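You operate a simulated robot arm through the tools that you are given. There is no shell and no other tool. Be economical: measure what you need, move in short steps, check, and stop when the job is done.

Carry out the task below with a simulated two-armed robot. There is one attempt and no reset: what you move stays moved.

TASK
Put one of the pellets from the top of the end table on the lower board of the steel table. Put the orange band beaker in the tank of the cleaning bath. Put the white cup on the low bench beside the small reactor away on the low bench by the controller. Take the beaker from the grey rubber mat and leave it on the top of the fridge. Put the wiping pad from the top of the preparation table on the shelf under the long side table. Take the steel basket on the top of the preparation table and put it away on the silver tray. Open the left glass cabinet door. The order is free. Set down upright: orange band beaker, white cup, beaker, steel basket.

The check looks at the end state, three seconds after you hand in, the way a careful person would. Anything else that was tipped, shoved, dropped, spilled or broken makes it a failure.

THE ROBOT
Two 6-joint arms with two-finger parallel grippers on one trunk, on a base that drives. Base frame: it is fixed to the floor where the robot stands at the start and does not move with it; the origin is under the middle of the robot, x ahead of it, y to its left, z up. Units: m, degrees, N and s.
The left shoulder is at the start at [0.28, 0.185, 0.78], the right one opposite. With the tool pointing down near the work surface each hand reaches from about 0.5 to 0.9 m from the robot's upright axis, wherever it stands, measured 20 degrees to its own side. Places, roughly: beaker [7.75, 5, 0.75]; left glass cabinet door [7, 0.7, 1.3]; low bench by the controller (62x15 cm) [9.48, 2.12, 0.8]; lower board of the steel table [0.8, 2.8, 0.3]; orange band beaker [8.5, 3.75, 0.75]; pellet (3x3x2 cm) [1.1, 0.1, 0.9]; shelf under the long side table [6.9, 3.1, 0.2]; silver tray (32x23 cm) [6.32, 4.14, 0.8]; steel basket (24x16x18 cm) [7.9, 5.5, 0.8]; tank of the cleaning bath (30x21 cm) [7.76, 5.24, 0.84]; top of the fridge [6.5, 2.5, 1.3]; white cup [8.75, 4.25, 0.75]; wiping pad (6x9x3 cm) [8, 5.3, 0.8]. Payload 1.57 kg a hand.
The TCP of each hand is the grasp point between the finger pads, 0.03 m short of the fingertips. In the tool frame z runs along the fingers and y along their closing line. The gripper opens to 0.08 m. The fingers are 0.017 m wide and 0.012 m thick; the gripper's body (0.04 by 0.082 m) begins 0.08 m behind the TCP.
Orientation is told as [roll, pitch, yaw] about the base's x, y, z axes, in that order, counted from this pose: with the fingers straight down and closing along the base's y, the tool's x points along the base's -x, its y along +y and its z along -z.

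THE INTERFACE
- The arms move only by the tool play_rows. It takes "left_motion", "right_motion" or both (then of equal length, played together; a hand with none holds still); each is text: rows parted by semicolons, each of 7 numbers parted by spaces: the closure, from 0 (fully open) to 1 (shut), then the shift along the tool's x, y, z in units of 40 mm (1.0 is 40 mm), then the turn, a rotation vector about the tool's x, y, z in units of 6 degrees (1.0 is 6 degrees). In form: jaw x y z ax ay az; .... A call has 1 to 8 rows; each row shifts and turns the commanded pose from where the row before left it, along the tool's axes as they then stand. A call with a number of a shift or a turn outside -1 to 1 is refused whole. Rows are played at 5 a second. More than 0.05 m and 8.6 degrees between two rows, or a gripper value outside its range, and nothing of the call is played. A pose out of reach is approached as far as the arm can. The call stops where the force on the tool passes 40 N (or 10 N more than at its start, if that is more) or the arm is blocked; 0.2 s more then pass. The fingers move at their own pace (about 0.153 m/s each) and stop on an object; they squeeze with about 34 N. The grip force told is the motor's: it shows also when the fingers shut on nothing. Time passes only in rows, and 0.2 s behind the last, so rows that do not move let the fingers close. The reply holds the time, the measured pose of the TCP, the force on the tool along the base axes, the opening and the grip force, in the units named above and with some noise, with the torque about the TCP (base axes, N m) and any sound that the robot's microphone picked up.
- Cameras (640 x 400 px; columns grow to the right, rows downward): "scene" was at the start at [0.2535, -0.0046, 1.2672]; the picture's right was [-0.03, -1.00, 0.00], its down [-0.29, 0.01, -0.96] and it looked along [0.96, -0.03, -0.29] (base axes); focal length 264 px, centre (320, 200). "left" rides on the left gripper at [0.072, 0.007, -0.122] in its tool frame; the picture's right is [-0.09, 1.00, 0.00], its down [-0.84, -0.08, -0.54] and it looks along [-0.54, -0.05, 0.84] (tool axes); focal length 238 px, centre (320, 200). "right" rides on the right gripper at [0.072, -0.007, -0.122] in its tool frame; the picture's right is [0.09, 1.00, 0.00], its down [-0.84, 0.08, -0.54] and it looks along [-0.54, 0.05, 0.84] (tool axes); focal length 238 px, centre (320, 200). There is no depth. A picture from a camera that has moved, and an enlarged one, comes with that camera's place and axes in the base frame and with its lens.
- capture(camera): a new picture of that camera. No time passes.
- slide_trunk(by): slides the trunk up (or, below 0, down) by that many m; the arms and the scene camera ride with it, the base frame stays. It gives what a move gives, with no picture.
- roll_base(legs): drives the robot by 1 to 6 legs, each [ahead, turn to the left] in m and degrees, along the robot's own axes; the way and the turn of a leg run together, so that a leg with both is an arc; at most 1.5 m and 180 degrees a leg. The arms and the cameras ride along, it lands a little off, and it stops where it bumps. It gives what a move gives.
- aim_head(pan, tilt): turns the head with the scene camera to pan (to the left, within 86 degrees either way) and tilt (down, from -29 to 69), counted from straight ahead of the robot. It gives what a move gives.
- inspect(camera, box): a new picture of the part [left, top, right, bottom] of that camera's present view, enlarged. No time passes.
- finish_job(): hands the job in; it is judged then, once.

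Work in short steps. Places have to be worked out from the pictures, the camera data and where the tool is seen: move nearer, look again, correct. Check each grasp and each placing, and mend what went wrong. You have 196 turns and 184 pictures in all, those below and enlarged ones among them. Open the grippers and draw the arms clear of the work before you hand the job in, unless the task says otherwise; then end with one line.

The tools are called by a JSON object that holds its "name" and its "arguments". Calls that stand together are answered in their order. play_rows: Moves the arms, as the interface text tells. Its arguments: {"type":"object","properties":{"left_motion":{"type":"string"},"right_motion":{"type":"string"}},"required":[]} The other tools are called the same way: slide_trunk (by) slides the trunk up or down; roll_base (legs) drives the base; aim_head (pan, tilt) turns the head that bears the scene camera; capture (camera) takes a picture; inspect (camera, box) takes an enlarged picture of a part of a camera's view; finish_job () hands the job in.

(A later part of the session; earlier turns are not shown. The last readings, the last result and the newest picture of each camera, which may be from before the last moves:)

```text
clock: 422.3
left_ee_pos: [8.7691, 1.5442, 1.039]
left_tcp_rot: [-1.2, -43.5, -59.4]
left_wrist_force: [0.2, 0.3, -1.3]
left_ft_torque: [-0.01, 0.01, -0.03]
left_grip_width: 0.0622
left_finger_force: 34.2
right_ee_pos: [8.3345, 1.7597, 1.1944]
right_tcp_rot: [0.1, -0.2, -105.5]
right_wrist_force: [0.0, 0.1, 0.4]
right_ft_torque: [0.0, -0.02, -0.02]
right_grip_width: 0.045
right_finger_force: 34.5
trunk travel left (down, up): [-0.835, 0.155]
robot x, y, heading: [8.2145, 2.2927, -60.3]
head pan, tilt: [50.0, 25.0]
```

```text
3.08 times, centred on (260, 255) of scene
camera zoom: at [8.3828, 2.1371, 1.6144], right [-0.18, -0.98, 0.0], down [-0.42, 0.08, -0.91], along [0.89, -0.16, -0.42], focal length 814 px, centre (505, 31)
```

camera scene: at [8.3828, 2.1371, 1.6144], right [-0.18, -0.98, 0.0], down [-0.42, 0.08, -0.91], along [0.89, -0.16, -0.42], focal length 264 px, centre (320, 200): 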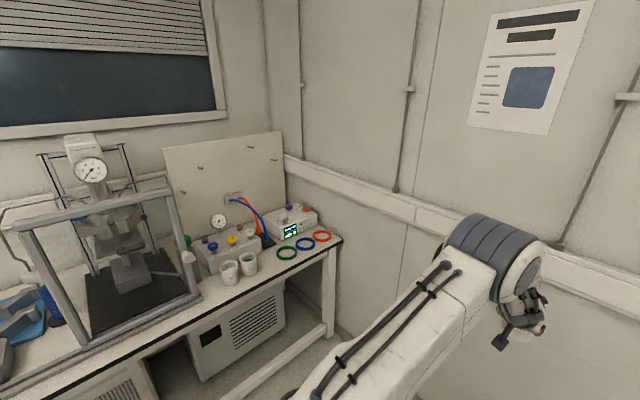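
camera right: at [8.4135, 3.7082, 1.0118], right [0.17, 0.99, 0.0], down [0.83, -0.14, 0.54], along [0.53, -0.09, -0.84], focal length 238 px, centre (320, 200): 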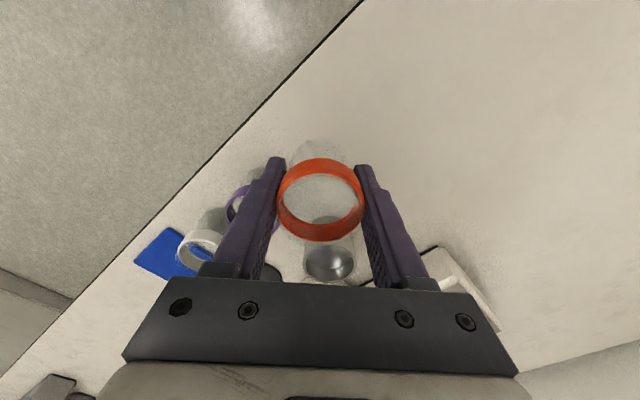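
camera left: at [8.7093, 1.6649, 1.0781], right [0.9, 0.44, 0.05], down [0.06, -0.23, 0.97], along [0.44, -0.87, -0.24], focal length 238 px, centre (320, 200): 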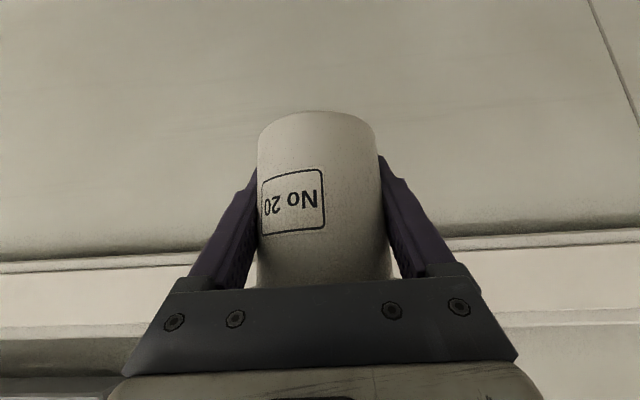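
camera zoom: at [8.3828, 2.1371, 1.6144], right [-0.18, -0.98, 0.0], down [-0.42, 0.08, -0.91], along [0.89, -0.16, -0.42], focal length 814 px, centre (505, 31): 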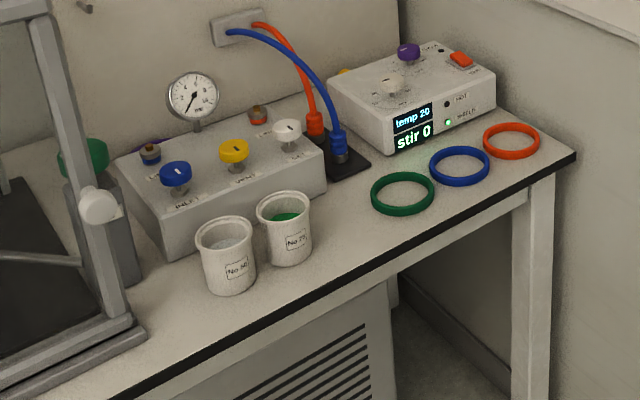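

Free spot S between the cups and the green ring at (9.424, 2.177). To get lined up I retract the cup 14 cm, turn around, reverse toward the wall side, then face the spot.

{"name": "play_rows", "arguments": {"left_motion": "1 0.5 0 -0.49 0 0 0;1 0.5 0 -0.49 0 0 0;1 0.5 0 -0.49 0 0 0;1 0.5 0 -0.49 0 0 0;1 0.5 0 -0.49 0 0 0"}}

{"name": "roll_base", "arguments": {"legs": [[0, 90], [0, 90], [-0.48, 0]]}}

{"name": "roll_base", "arguments": {"legs": [[0, -105]]}}

{"name": "aim_head", "arguments": {"pan": 0, "tilt": 32}}

{"name": "capture", "arguments": {"camera": "scene"}}

{"name": "capture", "arguments": {"camera": "left"}}

```text
clock: 423.5
left_ee_pos: [8.699, 1.6648, 1.0425]
left_tcp_rot: [-0.8, -43.4, -59.5]
left_wrist_force: [-0.6, -0.8, -2.4]
left_ft_torque: [0.0, -0.03, 0.02]
left_grip_width: 0.0628
left_finger_force: 33.4
right_ee_pos: [8.3349, 1.7599, 1.1945]
right_tcp_rot: [0.0, -0.1, -105.5]
right_wrist_force: [0.2, 0.1, -0.7]
right_ft_torque: [-0.03, -0.05, 0.0]
right_grip_width: 0.0447
right_finger_force: 33.1
trunk travel left (down, up): [-0.835, 0.155]
robot x, y, heading: [8.2142, 2.2941, -60.1]
head pan, tilt: [50.0, 25.0]
```

```text
clock: 434.0
left_ee_pos: [7.9656, 2.5046, 1.0418]
left_tcp_rot: [-0.7, -43.4, 120.4]
left_wrist_force: [-0.2, 0.4, -2.4]
left_ft_torque: [-0.01, -0.02, 0.03]
left_grip_width: 0.0628
left_finger_force: 33.9
right_ee_pos: [8.3304, 2.4079, 1.194]
right_tcp_rot: [0.1, -0.1, 74.5]
right_wrist_force: [0.3, 1.0, 0.5]
right_ft_torque: [0.02, -0.05, 0.01]
right_grip_width: 0.042
right_finger_force: 33.8
trunk travel left (down, up): [-0.835, 0.155]
robot x, y, heading: [8.4482, 1.8753, 119.9]
head pan, tilt: [50.0, 25.0]
```

```text
clock: 438.9
left_ee_pos: [9.1926, 2.1664, 1.0428]
left_tcp_rot: [-0.8, -43.4, 14.3]
left_wrist_force: [0.0, 0.4, -2.8]
left_ft_torque: [0.0, -0.02, 0.02]
left_grip_width: 0.0628
left_finger_force: 34.2
right_ee_pos: [8.9991, 1.8446, 1.1924]
right_tcp_rot: [0.0, -0.2, -31.6]
right_wrist_force: [0.8, -0.2, -0.5]
right_ft_torque: [-0.03, -0.02, 0.0]
right_grip_width: 0.0423
right_finger_force: 33.7
trunk travel left (down, up): [-0.835, 0.155]
robot x, y, heading: [8.4516, 1.8741, 13.6]
head pan, tilt: [50.0, 25.0]
```

```text
clock: 440.0
left_ee_pos: [9.1919, 2.1671, 1.0411]
left_tcp_rot: [-0.6, -43.3, 14.4]
left_wrist_force: [0.0, -0.1, -2.3]
left_ft_torque: [0.02, -0.02, 0.02]
left_grip_width: 0.0627
left_finger_force: 34.0
right_ee_pos: [8.9989, 1.8445, 1.1938]
right_tcp_rot: [0.1, 0.0, -31.5]
right_wrist_force: [0.1, 0.6, -0.7]
right_ft_torque: [0.03, 0.0, -0.02]
right_grip_width: 0.0421
right_finger_force: 33.7
trunk travel left (down, up): [-0.835, 0.155]
robot x, y, heading: [8.4541, 1.8728, 13.9]
head pan, tilt: [0.0, 32.0]
```

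```text
61 pictures are left
camera scene: at [8.695, 1.9315, 1.6033], right [0.24, -0.97, 0.0], down [-0.51, -0.13, -0.85], along [0.82, 0.2, -0.53], focal length 264 px, centre (320, 200)
```

scene: 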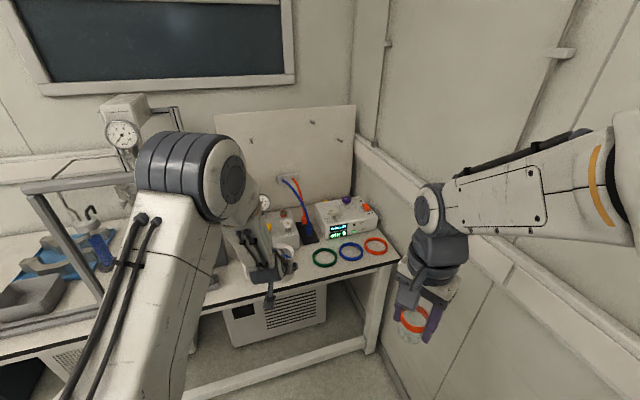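

```text
60 pictures are left
camera left: at [9.0596, 2.1409, 1.0811], right [-0.17, 0.98, 0.05], down [0.25, -0.01, 0.97], along [0.95, 0.18, -0.24], focal length 238 px, centre (320, 200)
```

left: 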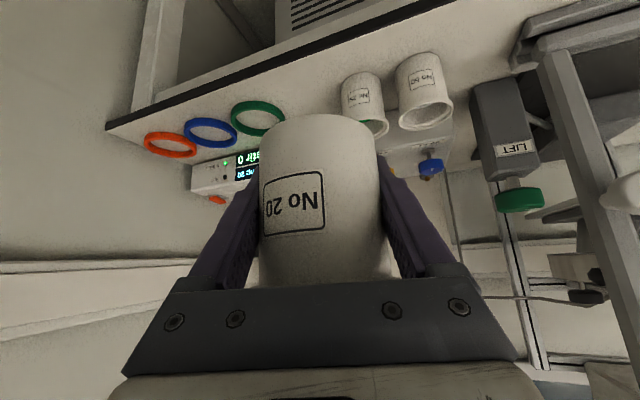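

S is 0.227 m ahead and 4.8 cm right. Turn the base right 3.4°, then extend the arm forward (keeping the elbow away from the reactor frame).

{"name": "roll_base", "arguments": {"legs": [[0, -3.4]]}}

{"name": "play_rows", "arguments": {"left_motion": "1 -0.6 0 0.58 0 0 0;1 -0.6 0 0.58 0 0 0;1 -0.6 0 0.58 0 0 0;1 -0.6 0 0.58 0 0 0;1 -0.6 0 0.58 0 0 0;1 -0.6 0 0.58 0 0 0"}}

{"name": "capture", "arguments": {"camera": "left"}}

{"name": "capture", "arguments": {"camera": "scene"}}

```text
clock: 440.9
left_ee_pos: [9.208, 2.1225, 1.0418]
left_tcp_rot: [-0.7, -43.4, 11.0]
left_wrist_force: [0.1, -0.4, -2.4]
left_ft_torque: [0.01, -0.03, 0.02]
left_grip_width: 0.0625
left_finger_force: 34.0
right_ee_pos: [8.9961, 1.8112, 1.1935]
right_tcp_rot: [0.0, -0.1, -35.0]
right_wrist_force: [0.1, -0.1, -0.4]
right_ft_torque: [0.01, -0.01, 0.0]
right_grip_width: 0.0423
right_finger_force: 33.8
trunk travel left (down, up): [-0.835, 0.155]
robot x, y, heading: [8.4517, 1.8724, 10.5]
head pan, tilt: [0.0, 32.0]
```

```text
clock: 442.3
left_ee_pos: [9.4082, 2.1639, 1.0418]
left_tcp_rot: [6.0, -43.9, 2.7]
left_wrist_force: [-1.1, -2.4, -3.1]
left_ft_torque: [0.06, -0.11, 0.12]
left_grip_width: 0.0626
left_finger_force: 33.7
right_ee_pos: [8.9961, 1.8116, 1.193]
right_tcp_rot: [0.1, -0.1, -34.8]
right_wrist_force: [0.6, 0.3, -0.3]
right_ft_torque: [0.04, -0.01, -0.01]
right_grip_width: 0.0423
right_finger_force: 33.5
trunk travel left (down, up): [-0.835, 0.155]
robot x, y, heading: [8.4503, 1.8716, 10.5]
head pan, tilt: [0.0, 32.0]
```

```text
59 pictures are left
camera left: at [9.2727, 2.1509, 1.0797], right [-0.05, 0.99, 0.14], down [0.24, -0.12, 0.96], along [0.97, 0.09, -0.23], focal length 238 px, centre (320, 200)
```

left: 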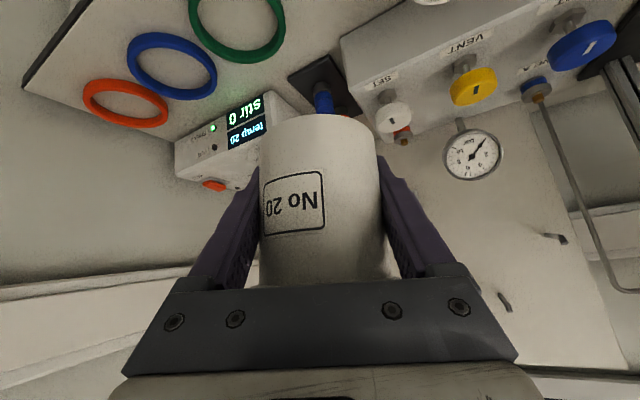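

```text
58 pictures are left
camera scene: at [8.6981, 1.9168, 1.6033], right [0.18, -0.98, 0.0], down [-0.52, -0.1, -0.85], along [0.83, 0.15, -0.53], focal length 264 px, centre (320, 200)
```

scene: 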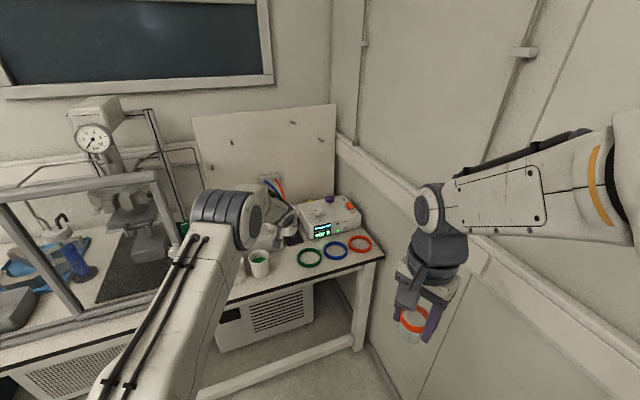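

The tool twisted ~6° at the reach limit. Pull the arm back 7 cm restoring the twist, then advance the base 7 cm instead.

{"name": "play_rows", "arguments": {"left_motion": "1 0.45 0 -0.43 0.05 0 -0.33;1 0.45 0 -0.43 0.05 0 -0.33;1 0.4 0 -0.39 0.05 0 -0.33;1 0 0 0 0 0 0"}}

{"name": "roll_base", "arguments": {"legs": [[0.09, 0]]}}

{"name": "capture", "arguments": {"camera": "left"}}

```text
clock: 443.3
left_ee_pos: [9.3344, 2.1457, 1.0411]
left_tcp_rot: [-7.3, -42.9, 19.2]
left_wrist_force: [-0.2, 0.1, -1.7]
left_ft_torque: [-0.01, -0.02, 0.02]
left_grip_width: 0.0626
left_finger_force: 33.8
right_ee_pos: [8.9975, 1.8114, 1.1945]
right_tcp_rot: [0.1, -0.1, -34.9]
right_wrist_force: [-0.5, 0.3, -0.6]
right_ft_torque: [0.0, 0.02, -0.02]
right_grip_width: 0.0419
right_finger_force: 34.3
trunk travel left (down, up): [-0.835, 0.155]
robot x, y, heading: [8.4511, 1.874, 10.0]
head pan, tilt: [0.0, 32.0]
```

```text
clock: 444.4
left_ee_pos: [9.4239, 2.1612, 1.0403]
left_tcp_rot: [-7.1, -42.9, 19.0]
left_wrist_force: [-1.0, 1.1, -1.5]
left_ft_torque: [0.0, -0.04, -0.01]
left_grip_width: 0.0625
left_finger_force: 33.6
right_ee_pos: [9.086, 1.827, 1.1939]
right_tcp_rot: [0.1, -0.1, -34.9]
right_wrist_force: [0.0, 0.4, 0.2]
right_ft_torque: [-0.01, -0.03, -0.03]
right_grip_width: 0.0421
right_finger_force: 33.5
trunk travel left (down, up): [-0.835, 0.155]
robot x, y, heading: [8.5462, 1.8924, 10.2]
head pan, tilt: [0.0, 32.0]
```

```text
57 pictures are left
camera left: at [9.2908, 2.1378, 1.0794], right [-0.18, 0.98, -0.03], down [0.23, 0.07, 0.97], along [0.96, 0.17, -0.24], focal length 238 px, centre (320, 200)
```

left: 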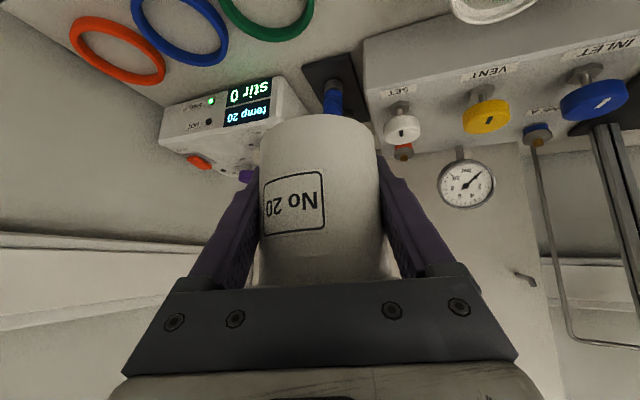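

Rotate back 6° about the tool axis and shift 1.5 cm left.

{"name": "play_rows", "arguments": {"left_motion": "1 0 0.12 0 -0.05 0 0.33;1 0 0.12 0 -0.05 0 0.33;1 0 0.12 0 -0.05 0 0.33;1 0 0 0 0 0 0"}}

{"name": "slide_trunk", "arguments": {"by": -0.13}}

{"name": "capture", "arguments": {"camera": "left"}}

{"name": "capture", "arguments": {"camera": "scene"}}

```text
clock: 445.4
left_ee_pos: [9.4203, 2.1754, 1.0398]
left_tcp_rot: [-0.8, -43.4, 10.9]
left_wrist_force: [-0.1, 0.2, -1.9]
left_ft_torque: [-0.03, -0.01, 0.01]
left_grip_width: 0.0625
left_finger_force: 33.6
right_ee_pos: [9.0866, 1.8263, 1.1936]
right_tcp_rot: [0.1, 0.0, -34.9]
right_wrist_force: [-0.3, -0.3, -0.6]
right_ft_torque: [-0.02, -0.01, 0.0]
right_grip_width: 0.0419
right_finger_force: 34.1
trunk travel left (down, up): [-0.835, 0.155]
robot x, y, heading: [8.5395, 1.8868, 10.2]
head pan, tilt: [0.0, 32.0]
```

```text
clock: 446.9
left_ee_pos: [9.4214, 2.1759, 0.9096]
left_tcp_rot: [-0.7, -43.3, 10.8]
left_wrist_force: [0.4, 0.2, -1.8]
left_ft_torque: [-0.01, -0.01, -0.02]
left_grip_width: 0.0628
left_finger_force: 34.2
right_ee_pos: [9.0859, 1.8264, 1.0647]
right_tcp_rot: [0.0, -0.1, -34.9]
right_wrist_force: [0.2, -1.1, -0.9]
right_ft_torque: [-0.01, 0.01, 0.0]
right_grip_width: 0.0421
right_finger_force: 34.0
trunk travel left (down, up): [-0.705, 0.285]
robot x, y, heading: [8.544, 1.8872, 10.1]
head pan, tilt: [0.0, 32.0]
```

```text
56 pictures are left
camera left: at [9.2871, 2.1573, 0.9487], right [-0.11, 0.99, 0.05], down [0.25, -0.02, 0.97], along [0.96, 0.12, -0.24], focal length 238 px, centre (320, 200)
```

left: 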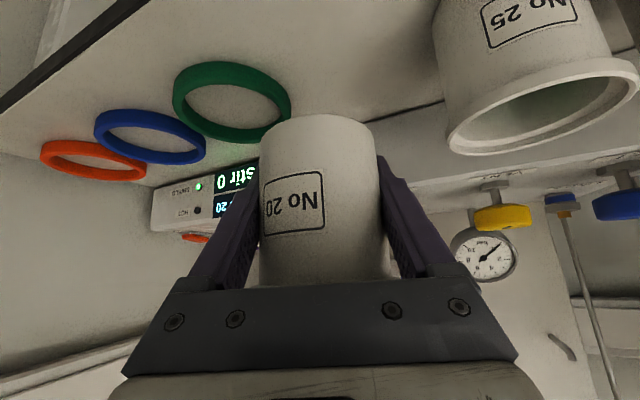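

```text
55 pictures are left
camera scene: at [8.7874, 1.933, 1.4733], right [0.18, -0.98, 0.0], down [-0.52, -0.1, -0.85], along [0.83, 0.15, -0.53], focal length 264 px, centre (320, 200)
```

scene: 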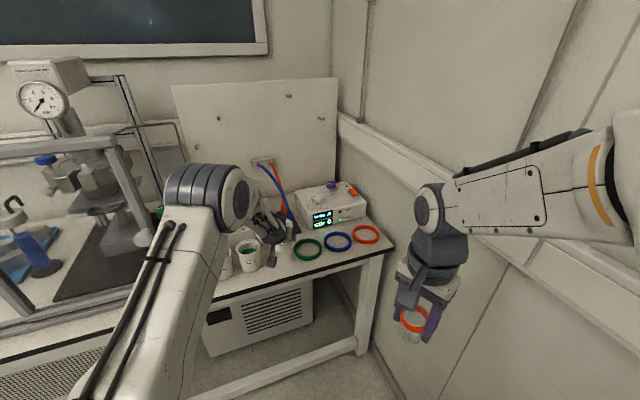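

Good clearances. Lower the trunk 5.5 cm more, then feel for contact in small steps.

{"name": "slide_trunk", "arguments": {"by": -0.055}}

{"name": "play_rows", "arguments": {"left_motion": "1 0.07 0 0.07 0 0 0;1 0.07 0 0.07 0 0 0;1 0.07 0 0.07 0 0 0;1 0 0 0 0 0 0"}}

```text
clock: 447.9
left_ee_pos: [9.4212, 2.1752, 0.8539]
left_tcp_rot: [-0.7, -43.3, 10.9]
left_wrist_force: [-0.9, 0.4, -2.9]
left_ft_torque: [-0.03, 0.02, 0.03]
left_grip_width: 0.0629
left_finger_force: 34.0
right_ee_pos: [9.0862, 1.8272, 1.0079]
right_tcp_rot: [0.1, 0.0, -35.0]
right_wrist_force: [-0.8, -0.4, 0.0]
right_ft_torque: [-0.01, 0.02, -0.01]
right_grip_width: 0.0419
right_finger_force: 33.8
trunk travel left (down, up): [-0.65, 0.34]
robot x, y, heading: [8.5402, 1.8885, 10.4]
head pan, tilt: [0.0, 32.0]
```

```text
clock: 448.9
left_ee_pos: [9.4206, 2.1751, 0.8425]
left_tcp_rot: [-0.7, -43.3, 11.0]
left_wrist_force: [0.2, 0.0, -1.7]
left_ft_torque: [0.02, -0.02, 0.0]
left_grip_width: 0.0628
left_finger_force: 34.6
right_ee_pos: [9.0855, 1.8263, 1.0086]
right_tcp_rot: [0.2, 0.0, -35.0]
right_wrist_force: [1.3, 0.0, -0.1]
right_ft_torque: [0.02, 0.0, 0.02]
right_grip_width: 0.0419
right_finger_force: 34.1
trunk travel left (down, up): [-0.65, 0.34]
robot x, y, heading: [8.5389, 1.8882, 10.2]
head pan, tilt: [0.0, 32.0]
```

No contact yet; continue down in ~3 mm steps.

{"name": "play_rows", "arguments": {"left_motion": "1 0.055 0 0.055 0 0 0;1 0.055 0 0.055 0 0 0;1 0.055 0 0.055 0 0 0;1 0.055 0 0.055 0 0 0;1 0 0 0 0 0 0"}}

{"name": "capture", "arguments": {"camera": "left"}}

```text
clock: 450.1
left_ee_pos: [9.421, 2.1748, 0.8303]
left_tcp_rot: [-0.7, -43.4, 11.0]
left_wrist_force: [0.1, -0.5, -1.6]
left_ft_torque: [-0.02, -0.01, 0.02]
left_grip_width: 0.0625
left_finger_force: 33.8
right_ee_pos: [9.0859, 1.8273, 1.0083]
right_tcp_rot: [0.1, -0.1, -35.1]
right_wrist_force: [0.2, 0.3, -0.5]
right_ft_torque: [0.0, 0.0, -0.02]
right_grip_width: 0.042
right_finger_force: 33.8
trunk travel left (down, up): [-0.65, 0.34]
robot x, y, heading: [8.5416, 1.8927, 10.3]
head pan, tilt: [0.0, 32.0]
```

```text
54 pictures are left
camera left: at [9.2866, 2.1569, 0.8689], right [-0.12, 0.99, 0.05], down [0.25, -0.02, 0.97], along [0.96, 0.12, -0.24], focal length 238 px, centre (320, 200)
```

left: 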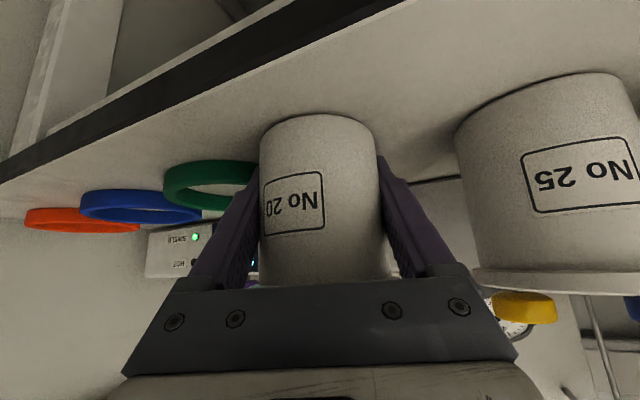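

Still not touching; keep lowering in small steps.

{"name": "play_rows", "arguments": {"left_motion": "1 0.045 0 0.045 0 0 0;1 0.045 0 0.045 0 0 0;1 0.045 0 0.045 0 0 0;1 0.045 0 0.045 0 0 0;1 0 0 0 0 0 0"}}

```text
clock: 451.3
left_ee_pos: [9.4211, 2.1745, 0.8278]
left_tcp_rot: [-0.6, -44.2, 10.9]
left_wrist_force: [-5.8, -0.3, 39.1]
left_ft_torque: [0.84, 0.68, -0.34]
left_grip_width: 0.0627
left_finger_force: 33.6
right_ee_pos: [9.0847, 1.8266, 1.0095]
right_tcp_rot: [0.2, -0.2, -35.1]
right_wrist_force: [0.4, 0.4, -0.2]
right_ft_torque: [-0.01, -0.02, 0.03]
right_grip_width: 0.0422
right_finger_force: 33.9
trunk travel left (down, up): [-0.65, 0.34]
robot x, y, heading: [8.5414, 1.8926, 10.6]
head pan, tilt: [0.0, 32.0]
```

Contact (39 N). Relieve ~4 mm, then open the fingers and check.

{"name": "play_rows", "arguments": {"left_motion": "1 -0.06 0 -0.06 0 0 0;1 0 0 0 0 0 0"}}

{"name": "play_rows", "arguments": {"left_motion": "0.1 0 0 0 0 0 0;0 0 0 0 0 0 0;0 0 0 0 0 0 0"}}

{"name": "capture", "arguments": {"camera": "left"}}

```text
clock: 451.9
left_ee_pos: [9.4227, 2.1732, 0.8291]
left_tcp_rot: [-0.6, -44.0, 10.9]
left_wrist_force: [6.8, 0.3, 23.2]
left_ft_torque: [0.87, -0.41, -0.55]
left_grip_width: 0.0628
left_finger_force: 34.4
right_ee_pos: [9.0863, 1.8272, 1.0089]
right_tcp_rot: [0.2, -0.1, -35.0]
right_wrist_force: [0.4, -0.7, -0.5]
right_ft_torque: [0.02, 0.04, 0.01]
right_grip_width: 0.042
right_finger_force: 34.5
trunk travel left (down, up): [-0.65, 0.34]
robot x, y, heading: [8.5457, 1.8903, 10.2]
head pan, tilt: [0.0, 32.0]
```

```text
clock: 452.7
left_ee_pos: [9.4224, 2.1732, 0.8283]
left_tcp_rot: [-0.7, -43.9, 10.8]
left_wrist_force: [10.8, -14.0, 21.4]
left_ft_torque: [0.41, -0.5, -0.63]
left_grip_width: 0.0656
left_finger_force: 0.1
right_ee_pos: [9.0846, 1.8262, 1.0093]
right_tcp_rot: [0.2, -0.1, -35.0]
right_wrist_force: [1.1, 0.8, 0.3]
right_ft_torque: [0.01, 0.03, 0.0]
right_grip_width: 0.0422
right_finger_force: 33.8
trunk travel left (down, up): [-0.65, 0.34]
robot x, y, heading: [8.5402, 1.8897, 10.3]
head pan, tilt: [0.0, 32.0]
```

```text
53 pictures are left
camera left: at [9.2881, 2.1554, 0.8655], right [-0.11, 0.99, 0.06], down [0.24, -0.03, 0.97], along [0.96, 0.12, -0.23], focal length 238 px, centre (320, 200)
```

left: 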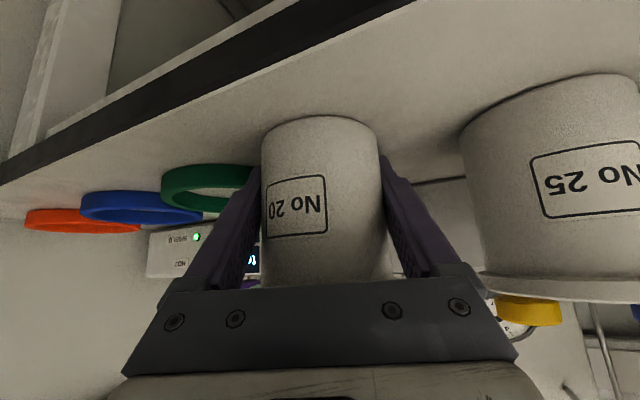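

The opening is blocked—probably the finger carrier meets the neighbouring cup's rim. I stop pushing outward, lift 2 mm, slide 1 cm away (to the right), then open again.

{"name": "play_rows", "arguments": {"left_motion": "0.19 -0.035 0 -0.035 0 0 0;0.19 0 -0.12 0 0 0 0;0.19 0 -0.12 0 0 0 0;0.19 0 0 0 0 0 0"}}

{"name": "capture", "arguments": {"camera": "left"}}

```text
clock: 453.7
left_ee_pos: [9.4222, 2.1673, 0.8272]
left_tcp_rot: [-0.7, -43.7, 11.2]
left_wrist_force: [0.1, 15.3, 19.9]
left_ft_torque: [1.29, -0.11, 0.31]
left_grip_width: 0.0774
left_finger_force: 6.8
right_ee_pos: [9.0858, 1.8267, 1.0086]
right_tcp_rot: [0.2, 0.0, -35.0]
right_wrist_force: [-1.2, -0.3, -0.8]
right_ft_torque: [0.02, -0.02, -0.01]
right_grip_width: 0.0422
right_finger_force: 33.9
trunk travel left (down, up): [-0.65, 0.34]
robot x, y, heading: [8.5416, 1.887, 10.4]
head pan, tilt: [0.0, 32.0]
```

```text
52 pictures are left
camera left: at [9.2884, 2.1491, 0.8658], right [-0.12, 0.99, 0.06], down [0.24, -0.03, 0.97], along [0.96, 0.13, -0.23], focal length 238 px, centre (320, 200)
```

left: 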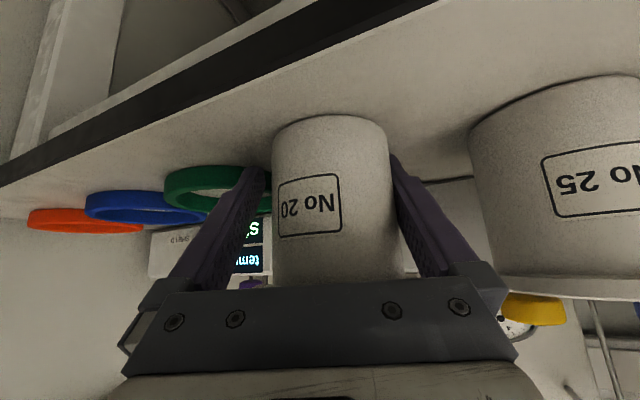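

Reading the torque, the palm is likely pressing on the cup's rim. Open fully and ease back along the tool axis in small steps.

{"name": "play_rows", "arguments": {"left_motion": "0 0 0.06 -0.05 0 0 0;0 0 0 -0.1 0 0 0;0 0 0 0 0 0 0"}}

{"name": "capture", "arguments": {"camera": "left"}}

```text
clock: 454.5
left_ee_pos: [9.416, 2.1654, 0.8275]
left_tcp_rot: [-0.8, -43.1, 11.0]
left_wrist_force: [1.7, -2.1, 4.2]
left_ft_torque: [0.07, -0.08, -0.11]
left_grip_width: 0.0774
left_finger_force: 0.0
right_ee_pos: [9.0857, 1.8267, 1.0083]
right_tcp_rot: [0.0, -0.1, -35.0]
right_wrist_force: [-0.2, 0.1, -0.2]
right_ft_torque: [-0.03, 0.03, 0.01]
right_grip_width: 0.0421
right_finger_force: 33.4
trunk travel left (down, up): [-0.65, 0.34]
robot x, y, heading: [8.5449, 1.8894, 10.4]
head pan, tilt: [0.0, 32.0]
```

```text
51 pictures are left
camera left: at [9.2823, 2.1478, 0.8679], right [-0.11, 0.99, 0.05], down [0.25, -0.02, 0.97], along [0.96, 0.12, -0.25], focal length 238 px, centre (320, 200)
```

left: 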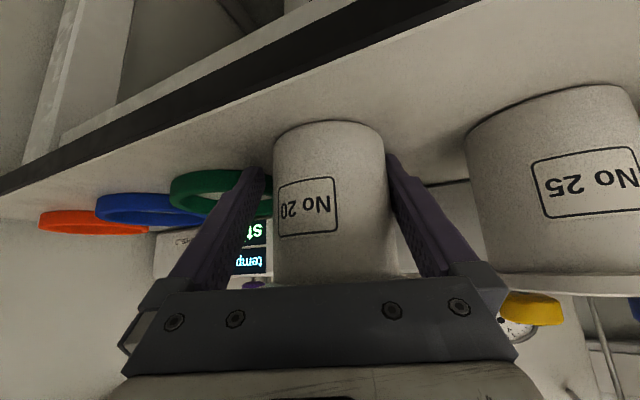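

Forces are released; cup stands on the bench. Nudge 2 mm left to centre and withdraw along the tool axis.

{"name": "play_rows", "arguments": {"left_motion": "0 0 0.06 -0.1 0 0 0;0 0 0 -0.4 0 0 0;0 0 0 -0.6 0 0 0;0 0 0 -0.8 0 0 0"}}

{"name": "capture", "arguments": {"camera": "left"}}

```text
clock: 455.5
left_ee_pos: [9.3649, 2.1604, 0.8838]
left_tcp_rot: [-0.7, -43.4, 10.8]
left_wrist_force: [-0.3, 0.1, 0.1]
left_ft_torque: [0.01, -0.01, 0.03]
left_grip_width: 0.0801
left_finger_force: 0.1
right_ee_pos: [9.0858, 1.8271, 1.0088]
right_tcp_rot: [0.2, 0.0, -34.9]
right_wrist_force: [-0.2, -0.2, -0.6]
right_ft_torque: [0.01, 0.02, 0.01]
right_grip_width: 0.0421
right_finger_force: 33.6
trunk travel left (down, up): [-0.65, 0.34]
robot x, y, heading: [8.5434, 1.8898, 10.5]
head pan, tilt: [0.0, 32.0]
```

```text
50 pictures are left
camera left: at [9.2313, 2.1422, 0.9236], right [-0.11, 0.99, 0.05], down [0.25, -0.02, 0.97], along [0.96, 0.12, -0.24], focal length 238 px, centre (320, 200)
```

left: 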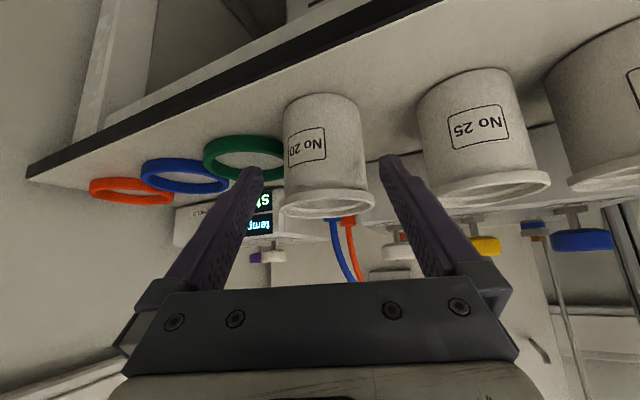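

Cup No 20 stands upright beside the others. Withdraw further, raise the trunk, and verify from above.

{"name": "play_rows", "arguments": {"left_motion": "0 0 0 -0.9 0 0 0;0 0 0 -0.9 0 0 0;0 0 0 -0.9 0 0 0;0 0 0 -0.9 0 0 0"}}

{"name": "slide_trunk", "arguments": {"by": 0.2}}

{"name": "inspect", "arguments": {"camera": "scene", "box": [180, 180, 420, 330]}}

{"name": "capture", "arguments": {"camera": "right"}}

```text
clock: 456.5
left_ee_pos: [9.2676, 2.1432, 0.9918]
left_tcp_rot: [-0.7, -43.3, 10.9]
left_wrist_force: [1.1, 0.0, -0.6]
left_ft_torque: [-0.01, -0.04, -0.05]
left_grip_width: 0.0803
left_finger_force: 0.0
right_ee_pos: [9.0862, 1.827, 1.0078]
right_tcp_rot: [0.1, 0.0, -35.0]
right_wrist_force: [-0.1, 1.1, -0.6]
right_ft_torque: [0.01, -0.01, -0.02]
right_grip_width: 0.0425
right_finger_force: 34.1
trunk travel left (down, up): [-0.65, 0.34]
robot x, y, heading: [8.5477, 1.8875, 10.5]
head pan, tilt: [0.0, 32.0]
```

```text
clock: 458.7
left_ee_pos: [9.2687, 2.1441, 1.1905]
left_tcp_rot: [-0.7, -43.4, 10.9]
left_wrist_force: [-1.1, 0.3, -0.1]
left_ft_torque: [-0.02, 0.03, -0.01]
left_grip_width: 0.0804
left_finger_force: 0.1
right_ee_pos: [9.0872, 1.8275, 1.208]
right_tcp_rot: [0.1, -0.2, -34.9]
right_wrist_force: [-0.2, 0.5, -0.4]
right_ft_torque: [-0.05, 0.0, -0.02]
right_grip_width: 0.0422
right_finger_force: 33.8
trunk travel left (down, up): [-0.85, 0.14]
robot x, y, heading: [8.5447, 1.8898, 10.1]
head pan, tilt: [0.0, 32.0]
```

```text
2.67 times, centred on (300, 255) of scene
camera zoom: at [8.7875, 1.933, 1.6182], right [0.18, -0.98, 0.0], down [-0.52, -0.1, -0.85], along [0.83, 0.15, -0.53], focal length 705 px, centre (373, 53)
```

zoom: 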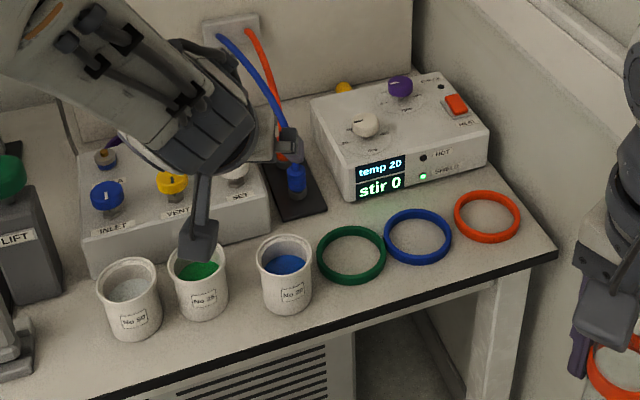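

```text
48 pictures are left
camera right: at [9.0227, 1.8627, 1.3301], right [0.49, 0.87, 0.0], down [0.73, -0.42, 0.54], along [0.47, -0.27, -0.84], focal length 238 px, centre (320, 200)
```

right: 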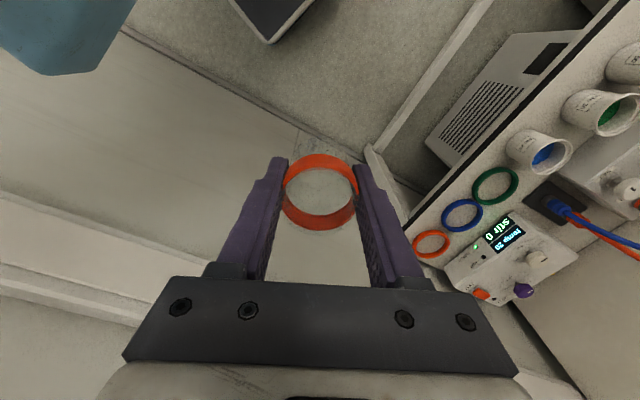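

Cup upright with its liquid. Now straighten the left tool, back slightly, turn to +v and drive back to the prep table with the orange beaker.

{"name": "play_rows", "arguments": {"left_motion": "0 0 0 0 0 0.9 0;0 0 0 0 0 0.9 0;0 0 0 0 0 0.9 0;0 0 0 0 0 0.9 0;0 0 0 0 0 0.9 0;0 0 0 0 0 0.9 0;0 0 0 0 0 0.9 0;0 0 0 0 0 0.9 0"}}

{"name": "roll_base", "arguments": {"legs": [[-0.05, 0], [0, 108.5], [1.2, 0], [1.2, 0], [1.0, 0], [0, -89.5]]}}

{"name": "aim_head", "arguments": {"pan": 0, "tilt": 40}}

{"name": "capture", "arguments": {"camera": "scene"}}

```text
clock: 460.5
left_ee_pos: [9.2673, 2.1502, 1.1901]
left_tcp_rot: [0.9, -6.1, 11.6]
left_wrist_force: [-0.7, 0.2, 0.6]
left_ft_torque: [0.01, 0.01, 0.0]
left_grip_width: 0.0802
left_finger_force: 0.0
left hand out of reach, approached as far as the arm can: row 1, 2
right_ee_pos: [9.0859, 1.8269, 1.2086]
right_tcp_rot: [0.0, -0.1, -35.0]
right_wrist_force: [0.3, -0.2, 0.1]
right_ft_torque: [-0.03, -0.01, 0.04]
right_grip_width: 0.0424
right_finger_force: 33.7
trunk travel left (down, up): [-0.85, 0.14]
robot x, y, heading: [8.5444, 1.8898, 10.7]
head pan, tilt: [0.0, 32.0]
```

```text
clock: 486.0
left_ee_pos: [7.4536, 5.3642, 1.1907]
left_tcp_rot: [0.9, -6.4, 30.3]
left_wrist_force: [-0.2, -0.6, 0.0]
left_ft_torque: [-0.02, 0.01, -0.04]
left_grip_width: 0.0798
left_finger_force: 0.2
right_ee_pos: [7.384, 4.998, 1.2087]
right_tcp_rot: [0.1, 0.0, -16.3]
right_wrist_force: [-0.8, 1.2, 0.0]
right_ft_torque: [-0.02, 0.02, 0.01]
right_grip_width: 0.042
right_finger_force: 33.6
trunk travel left (down, up): [-0.85, 0.14]
robot x, y, heading: [6.8487, 4.8816, 29.1]
head pan, tilt: [0.0, 32.0]
```

```text
clock: 486.7
left_ee_pos: [7.4537, 5.364, 1.1902]
left_tcp_rot: [0.8, -6.2, 30.3]
left_wrist_force: [-0.6, -0.2, 0.3]
left_ft_torque: [-0.03, 0.0, 0.02]
left_grip_width: 0.0798
left_finger_force: 0.0
right_ee_pos: [7.384, 4.9984, 1.2086]
right_tcp_rot: [0.1, 0.0, -16.3]
right_wrist_force: [0.1, 0.1, 0.9]
right_ft_torque: [0.0, 0.03, 0.01]
right_grip_width: 0.0421
right_finger_force: 34.5
trunk travel left (down, up): [-0.85, 0.14]
robot x, y, heading: [6.8483, 4.8826, 29.1]
head pan, tilt: [0.0, 40.0]
```

```text
47 pictures are left
camera scene: at [7.0631, 5.0002, 1.6061], right [0.49, -0.87, 0.0], down [-0.56, -0.31, -0.77], along [0.67, 0.37, -0.64], focal length 264 px, centre (320, 200)
```

scene: 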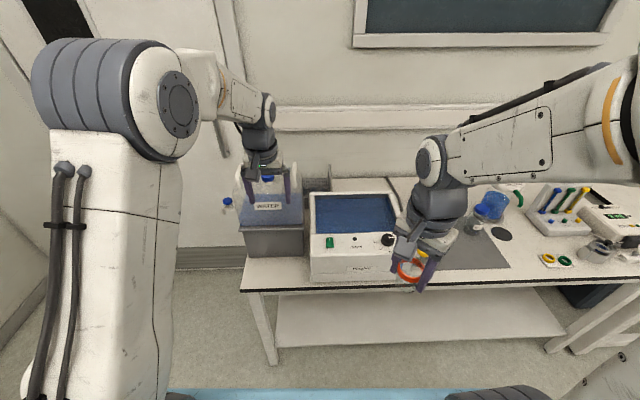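

In front of the prep table. Raise the trunk 0.1 m for clearance over the carboy, drive ahead 0.28 m, and look with the right camera.

{"name": "slide_trunk", "arguments": {"by": 0.1}}

{"name": "roll_base", "arguments": {"legs": [[0.28, 1]]}}

{"name": "play_rows", "arguments": {"right_motion": "1 -0.64 0.64 0 0 0 0;1 -0.64 0.64 0 0 0 0;1 -0.64 0.64 0 0 0 0;1 -0.64 0.64 0 0 0 0;1 -0.64 0.64 0 0 0 0"}}

{"name": "capture", "arguments": {"camera": "right"}}

```text
clock: 488.0
left_ee_pos: [7.4529, 5.3638, 1.29]
left_tcp_rot: [0.8, -6.1, 30.4]
left_wrist_force: [0.5, 0.0, -0.4]
left_ft_torque: [0.05, 0.0, 0.02]
left_grip_width: 0.0799
left_finger_force: 0.0
right_ee_pos: [7.3842, 4.9981, 1.3089]
right_tcp_rot: [0.2, -0.1, -16.2]
right_wrist_force: [0.3, 0.5, 0.0]
right_ft_torque: [0.03, 0.02, -0.02]
right_grip_width: 0.042
right_finger_force: 33.8
trunk travel left (down, up): [-0.95, 0.04]
robot x, y, heading: [6.8474, 4.8836, 28.9]
head pan, tilt: [0.0, 40.0]
```

```text
clock: 490.0
left_ee_pos: [7.6884, 5.5111, 1.291]
left_tcp_rot: [0.9, -6.2, 31.2]
left_wrist_force: [0.4, -0.4, 0.0]
left_ft_torque: [0.0, -0.02, -0.01]
left_grip_width: 0.0802
left_finger_force: 0.1
right_ee_pos: [7.6259, 5.1438, 1.3082]
right_tcp_rot: [0.1, -0.1, -15.3]
right_wrist_force: [-0.9, -0.3, -1.4]
right_ft_torque: [-0.01, 0.02, 0.0]
right_grip_width: 0.0422
right_finger_force: 33.3
trunk travel left (down, up): [-0.95, 0.04]
robot x, y, heading: [7.0943, 5.0226, 30.0]
head pan, tilt: [0.0, 40.0]
```

```text
clock: 491.2
left_ee_pos: [7.6878, 5.5106, 1.2913]
left_tcp_rot: [0.8, -6.2, 31.2]
left_wrist_force: [0.0, -0.5, 0.6]
left_ft_torque: [0.0, -0.02, 0.01]
left_grip_width: 0.08
left_finger_force: 0.0
right_ee_pos: [7.7839, 5.2336, 1.3094]
right_tcp_rot: [0.1, 0.0, -15.3]
right_wrist_force: [0.4, 0.5, -0.9]
right_ft_torque: [0.0, 0.01, 0.05]
right_grip_width: 0.0419
right_finger_force: 33.8
trunk travel left (down, up): [-0.95, 0.04]
robot x, y, heading: [7.0938, 5.024, 29.7]
head pan, tilt: [0.0, 40.0]
```

```text
46 pictures are left
camera right: at [7.7119, 5.247, 1.4308], right [0.17, 0.98, 0.0], down [0.83, -0.15, 0.54], along [0.54, -0.09, -0.84], focal length 238 px, centre (320, 200)
```

right: 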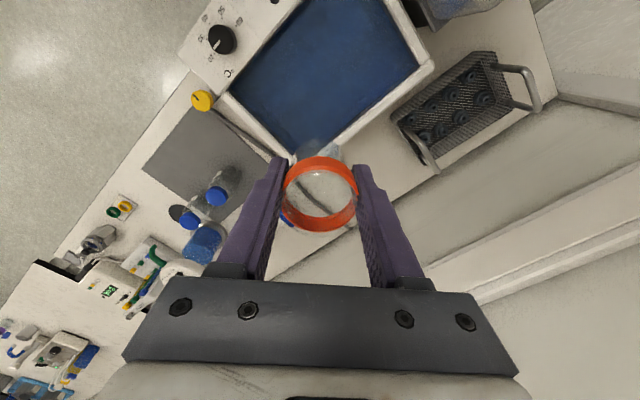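

Tank centre ≈(7.768, 5.247). Correct by 2 cm and lower the beaker toward the tank.

{"name": "play_rows", "arguments": {"right_motion": "1 0.47 0.22 0.5 0 0 0;1 0 0 0.9 0 0 0;1 0 0 0.9 0 0 0;1 0 0 0.9 0 0 0;1 0 0 0.9 0 0 0;1 0 0 0.9 0 0 0;1 0 0 0.9 0 0 0;1 0 0 0.9 0 0 0"}}

{"name": "capture", "arguments": {"camera": "right"}}

{"name": "inspect", "arguments": {"camera": "scene", "box": [220, 120, 520, 340]}}

```text
clock: 493.0
left_ee_pos: [7.6883, 5.5115, 1.2915]
left_tcp_rot: [1.0, -6.2, 31.2]
left_wrist_force: [-0.9, 0.5, -0.7]
left_ft_torque: [-0.04, 0.01, -0.02]
left_grip_width: 0.08
left_finger_force: 0.1
right_ee_pos: [7.7666, 5.2484, 1.0366]
right_tcp_rot: [0.1, -0.1, -15.3]
right_wrist_force: [0.5, -0.3, -0.1]
right_ft_torque: [0.02, 0.0, -0.04]
right_grip_width: 0.042
right_finger_force: 33.7
trunk travel left (down, up): [-0.95, 0.04]
robot x, y, heading: [7.0917, 5.0222, 30.0]
head pan, tilt: [0.0, 40.0]
```

```text
45 pictures are left
camera right: at [7.6951, 5.2609, 1.1585], right [0.17, 0.98, 0.0], down [0.83, -0.15, 0.54], along [0.54, -0.09, -0.84], focal length 238 px, centre (320, 200)
```

right: 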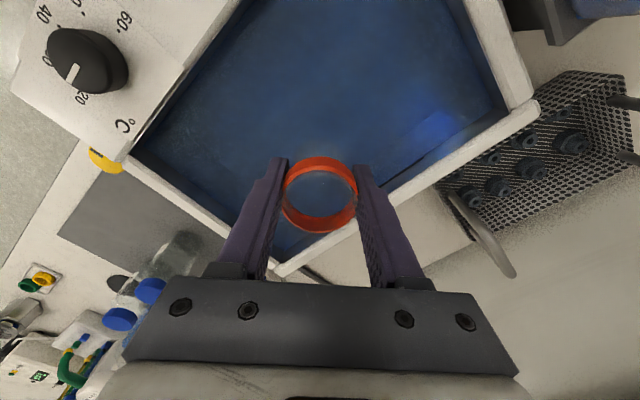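

```text
1.82 times, centred on (370, 230) of scene
camera zoom: at [7.3044, 5.1415, 1.7061], right [0.5, -0.87, 0.0], down [-0.56, -0.32, -0.77], along [0.66, 0.38, -0.64], focal length 481 px, centre (229, 146)
```

zoom: 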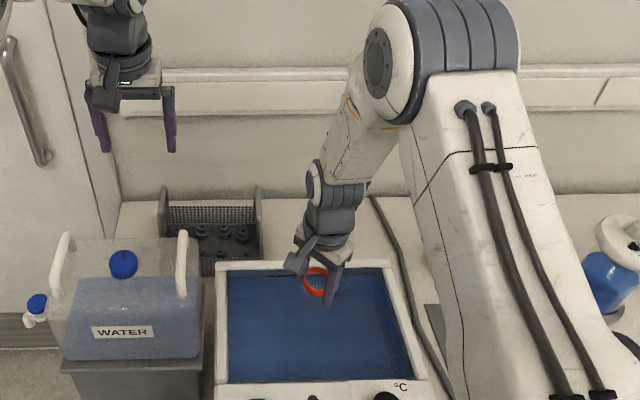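

Beaker is centred over the tank. Lower into it, watching the force.

{"name": "play_rows", "arguments": {"right_motion": "1 0 0 0.8 0 0 0;1 0 0 0.8 0 0 0;1 0 0 0.8 0 0 0;1 0 0 0.5 0 0 0;1 0 0 0.2 0 0 0;1 0 0 0.2 0 0 0;1 0 0 0 0 0 0"}}

{"name": "capture", "arguments": {"camera": "right"}}

```text
clock: 494.6
left_ee_pos: [7.6877, 5.5113, 1.2912]
left_tcp_rot: [0.9, -6.3, 31.2]
left_wrist_force: [0.0, 0.3, -0.8]
left_ft_torque: [0.01, 0.03, 0.06]
left_grip_width: 0.08
left_finger_force: 0.0
right_ee_pos: [7.7668, 5.2477, 0.906]
right_tcp_rot: [0.1, -0.1, -15.4]
right_wrist_force: [-0.8, 0.2, 0.0]
right_ft_torque: [0.0, 0.0, -0.01]
right_grip_width: 0.0421
right_finger_force: 33.8
trunk travel left (down, up): [-0.95, 0.04]
robot x, y, heading: [7.0924, 5.0199, 30.0]
head pan, tilt: [0.0, 40.0]
```

```text
43 pictures are left
camera right: at [7.696, 5.2605, 1.0259], right [0.17, 0.98, 0.0], down [0.83, -0.15, 0.54], along [0.54, -0.09, -0.84], focal length 238 px, centre (320, 200)
```

right: 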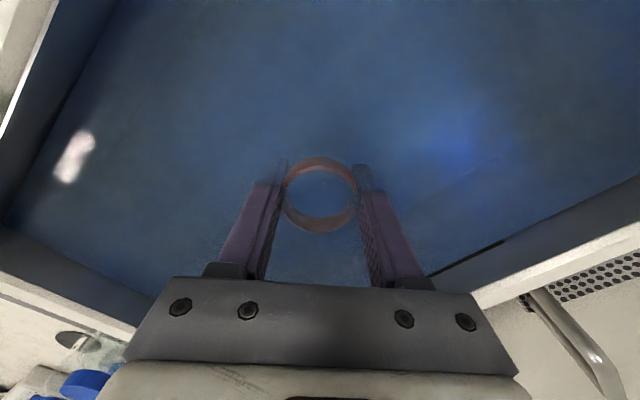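

Submerged, no contact yet. Continue down in 6–8 mm steps.

{"name": "play_rows", "arguments": {"right_motion": "1 0 0 0.2 0 0 0;1 0 0 0.2 0 0 0;1 0 0 0.2 0 0 0;1 0 0 0.15 0 0 0;1 0 0 0.15 0 0 0;1 0 0 0.15 0 0 0;1 0 0 0.15 0 0 0;1 0 0 0 0 0 0"}}

```text
clock: 495.7
left_ee_pos: [7.6868, 5.5112, 1.2916]
left_tcp_rot: [0.9, -6.4, 31.2]
left_wrist_force: [-0.2, 0.0, -0.9]
left_ft_torque: [0.03, -0.03, 0.04]
left_grip_width: 0.0801
left_finger_force: 0.1
right_ee_pos: [7.7691, 5.2486, 0.8763]
right_tcp_rot: [0.2, -0.3, -15.1]
right_wrist_force: [-3.8, -3.7, 16.0]
right_ft_torque: [-0.21, 0.1, -0.03]
right_grip_width: 0.0421
right_finger_force: 33.7
trunk travel left (down, up): [-0.95, 0.04]
robot x, y, heading: [7.0929, 5.0186, 29.8]
head pan, tilt: [0.0, 40.0]
stopped in row 5 (right hand): the force on the tool passed its limit at 65 N (the readings are from after the stop); the commanded pose is now the measured one
```

Tank floor reached. Relieve, open, and rise straight up.

{"name": "play_rows", "arguments": {"right_motion": "1 0 0 -0.04 0 0 0;0.2 0 0 0 0 0 0;0.2 0 0 0 0 0 0;0.2 0 0 0 0 0 0;0.2 0 0 -0.3 0 0 0;0.2 0 0 -0.6 0 0 0;0.2 0 0 -0.9 0 0 0;0.2 0 0 -0.9 0 0 0"}}

{"name": "capture", "arguments": {"camera": "right"}}

```text
clock: 497.5
left_ee_pos: [7.6884, 5.511, 1.2914]
left_tcp_rot: [1.0, -6.2, 31.2]
left_wrist_force: [-0.4, -0.4, -1.0]
left_ft_torque: [-0.01, 0.01, -0.01]
left_grip_width: 0.08
left_finger_force: 0.0
right_ee_pos: [7.7676, 5.2489, 0.9842]
right_tcp_rot: [0.2, -0.1, -15.3]
right_wrist_force: [1.0, -0.2, 0.3]
right_ft_torque: [-0.01, -0.02, -0.01]
right_grip_width: 0.0641
right_finger_force: 0.1
trunk travel left (down, up): [-0.95, 0.04]
robot x, y, heading: [7.0933, 5.0199, 29.9]
head pan, tilt: [0.0, 40.0]
```

```text
42 pictures are left
camera right: at [7.6961, 5.2613, 1.1044], right [0.17, 0.98, 0.0], down [0.83, -0.15, 0.55], along [0.54, -0.09, -0.84], focal length 238 px, centre (320, 200)
```

right: 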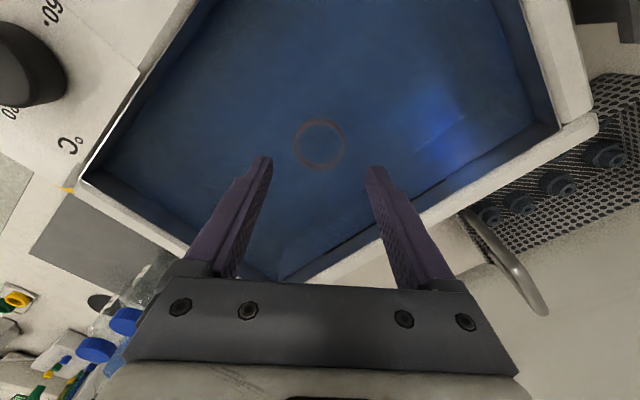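

The beaker stands in the tank; zoom to check it's upright.

{"name": "inspect", "arguments": {"camera": "right", "box": [260, 80, 390, 200]}}

```text
3.33 times, centred on (325, 140) of right
camera zoom: at [7.6961, 5.2613, 1.1044], right [0.17, 0.98, 0.0], down [0.83, -0.15, 0.55], along [0.54, -0.09, -0.84], focal length 794 px, centre (303, 400)
```

zoom: 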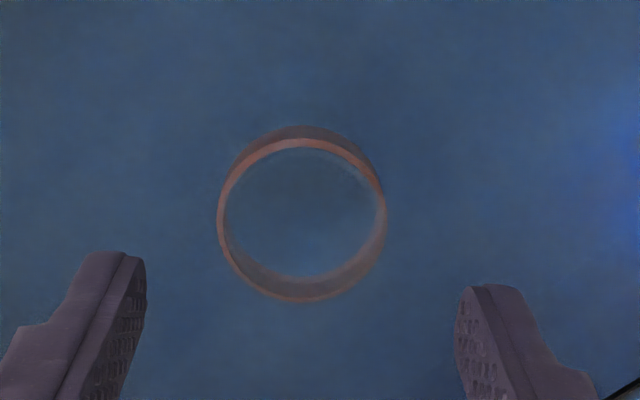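

Orange beaker is upright in the tank. Raise the right hand and turn it back to room-aligned; level the left; advance the base 7 cm.

{"name": "play_rows", "arguments": {"left_motion": "0 0 0 0 0 0.5 0;0 0 0 0 0 0.5 0;0 0 0 0 0 0 0;0 0 0 0 0 0 0;0 0 0 0 0 0 0;0 0 0 0 0 0 0;0 0 0 0 0 0 0;0 0 0 0 0 0 0", "right_motion": "0 0 0 -0.9 0 0 0;0 0 0 -0.9 0 0 0;0 0 0 -0.9 0 0 -0.95;0 0 0 -0.9 0 0 -0.95;0 0 0 -0.9 0 0 -0.95;0 0 0 0 0 0 -0.95;0 0 0 0 0 0 -0.95;0 0 0 0 0 0 -0.95"}}

{"name": "play_rows", "arguments": {"right_motion": "0 -0.7 0.3 0 0 0 -0.95;0 -0.7 0.3 0 0 0 -0.9;0 -0.7 0.3 0 0 0 0;0 -0.7 0.3 0 0 0 0", "left_motion": "0 -0.6 -0.1 0 0 0 0;0 -0.6 0 0 0 0 0;0 -0.6 0 0 0 0 0;0 0 0 0 0 0 0"}}

{"name": "roll_base", "arguments": {"legs": [[0.07, 0]]}}

{"name": "capture", "arguments": {"camera": "left"}}

{"name": "capture", "arguments": {"camera": "right"}}

```text
clock: 499.3
left_ee_pos: [7.6888, 5.511, 1.2916]
left_tcp_rot: [0.9, -0.2, 31.3]
left_wrist_force: [0.5, 0.7, 0.0]
left_ft_torque: [-0.03, -0.03, -0.02]
left_grip_width: 0.0799
left_finger_force: 0.1
right_ee_pos: [7.7672, 5.2485, 1.1637]
right_tcp_rot: [0.0, -0.2, 19.0]
right_wrist_force: [0.0, 0.2, 0.0]
right_ft_torque: [-0.02, 0.0, -0.01]
right_grip_width: 0.08
right_finger_force: 0.0
trunk travel left (down, up): [-0.95, 0.04]
robot x, y, heading: [7.0899, 5.0195, 30.0]
head pan, tilt: [0.0, 40.0]
```

```text
clock: 500.3
left_ee_pos: [7.7525, 5.5452, 1.2903]
left_tcp_rot: [0.8, -0.3, 31.3]
left_wrist_force: [0.1, -0.2, -0.8]
left_ft_torque: [0.01, 0.02, 0.01]
left_grip_width: 0.0799
left_finger_force: 0.0
right_ee_pos: [7.847, 5.3404, 1.1641]
right_tcp_rot: [0.0, -0.2, 30.1]
right_wrist_force: [-0.3, 0.5, -0.3]
right_ft_torque: [0.03, 0.01, 0.0]
right_grip_width: 0.0799
right_finger_force: 0.1
trunk travel left (down, up): [-0.95, 0.04]
robot x, y, heading: [7.0911, 5.0171, 29.7]
head pan, tilt: [0.0, 40.0]
```

```text
clock: 501.3
left_ee_pos: [7.8127, 5.5818, 1.2883]
left_tcp_rot: [0.9, -0.2, 31.4]
left_wrist_force: [0.2, 0.5, 0.3]
left_ft_torque: [0.0, 0.01, 0.0]
left_grip_width: 0.08
left_finger_force: 0.1
right_ee_pos: [7.9065, 5.3761, 1.1638]
right_tcp_rot: [-0.1, -0.3, 30.1]
right_wrist_force: [-0.3, 0.0, 0.4]
right_ft_torque: [0.0, 0.03, 0.03]
right_grip_width: 0.0798
right_finger_force: 0.0
trunk travel left (down, up): [-0.95, 0.04]
robot x, y, heading: [7.1531, 5.0527, 30.3]
head pan, tilt: [0.0, 40.0]
```

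```text
40 pictures are left
camera left: at [7.7494, 5.5473, 1.4119], right [-0.44, 0.9, 0.02], down [0.76, 0.36, 0.54], along [0.48, 0.25, -0.84], focal length 238 px, centre (320, 200)
```

left: 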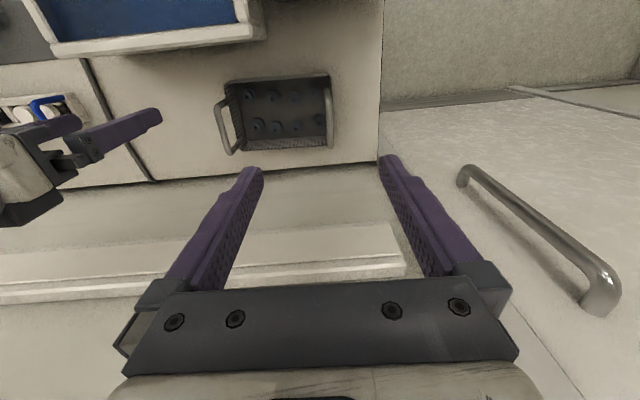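

```text
39 pictures are left
camera right: at [7.8478, 5.3341, 1.2851], right [-0.58, 0.82, 0.0], down [0.68, 0.48, 0.55], along [0.45, 0.32, -0.84], focal length 238 px, centre (320, 200)
```

right: 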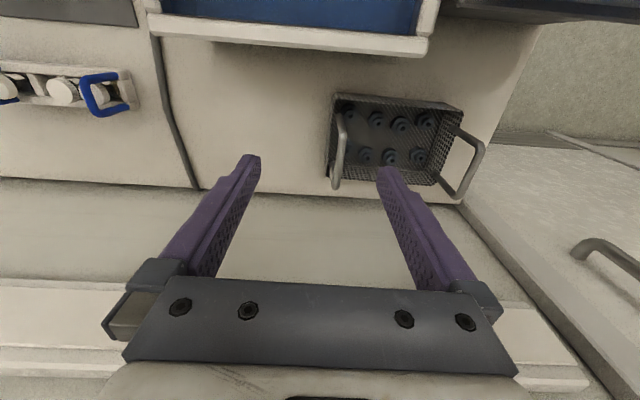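

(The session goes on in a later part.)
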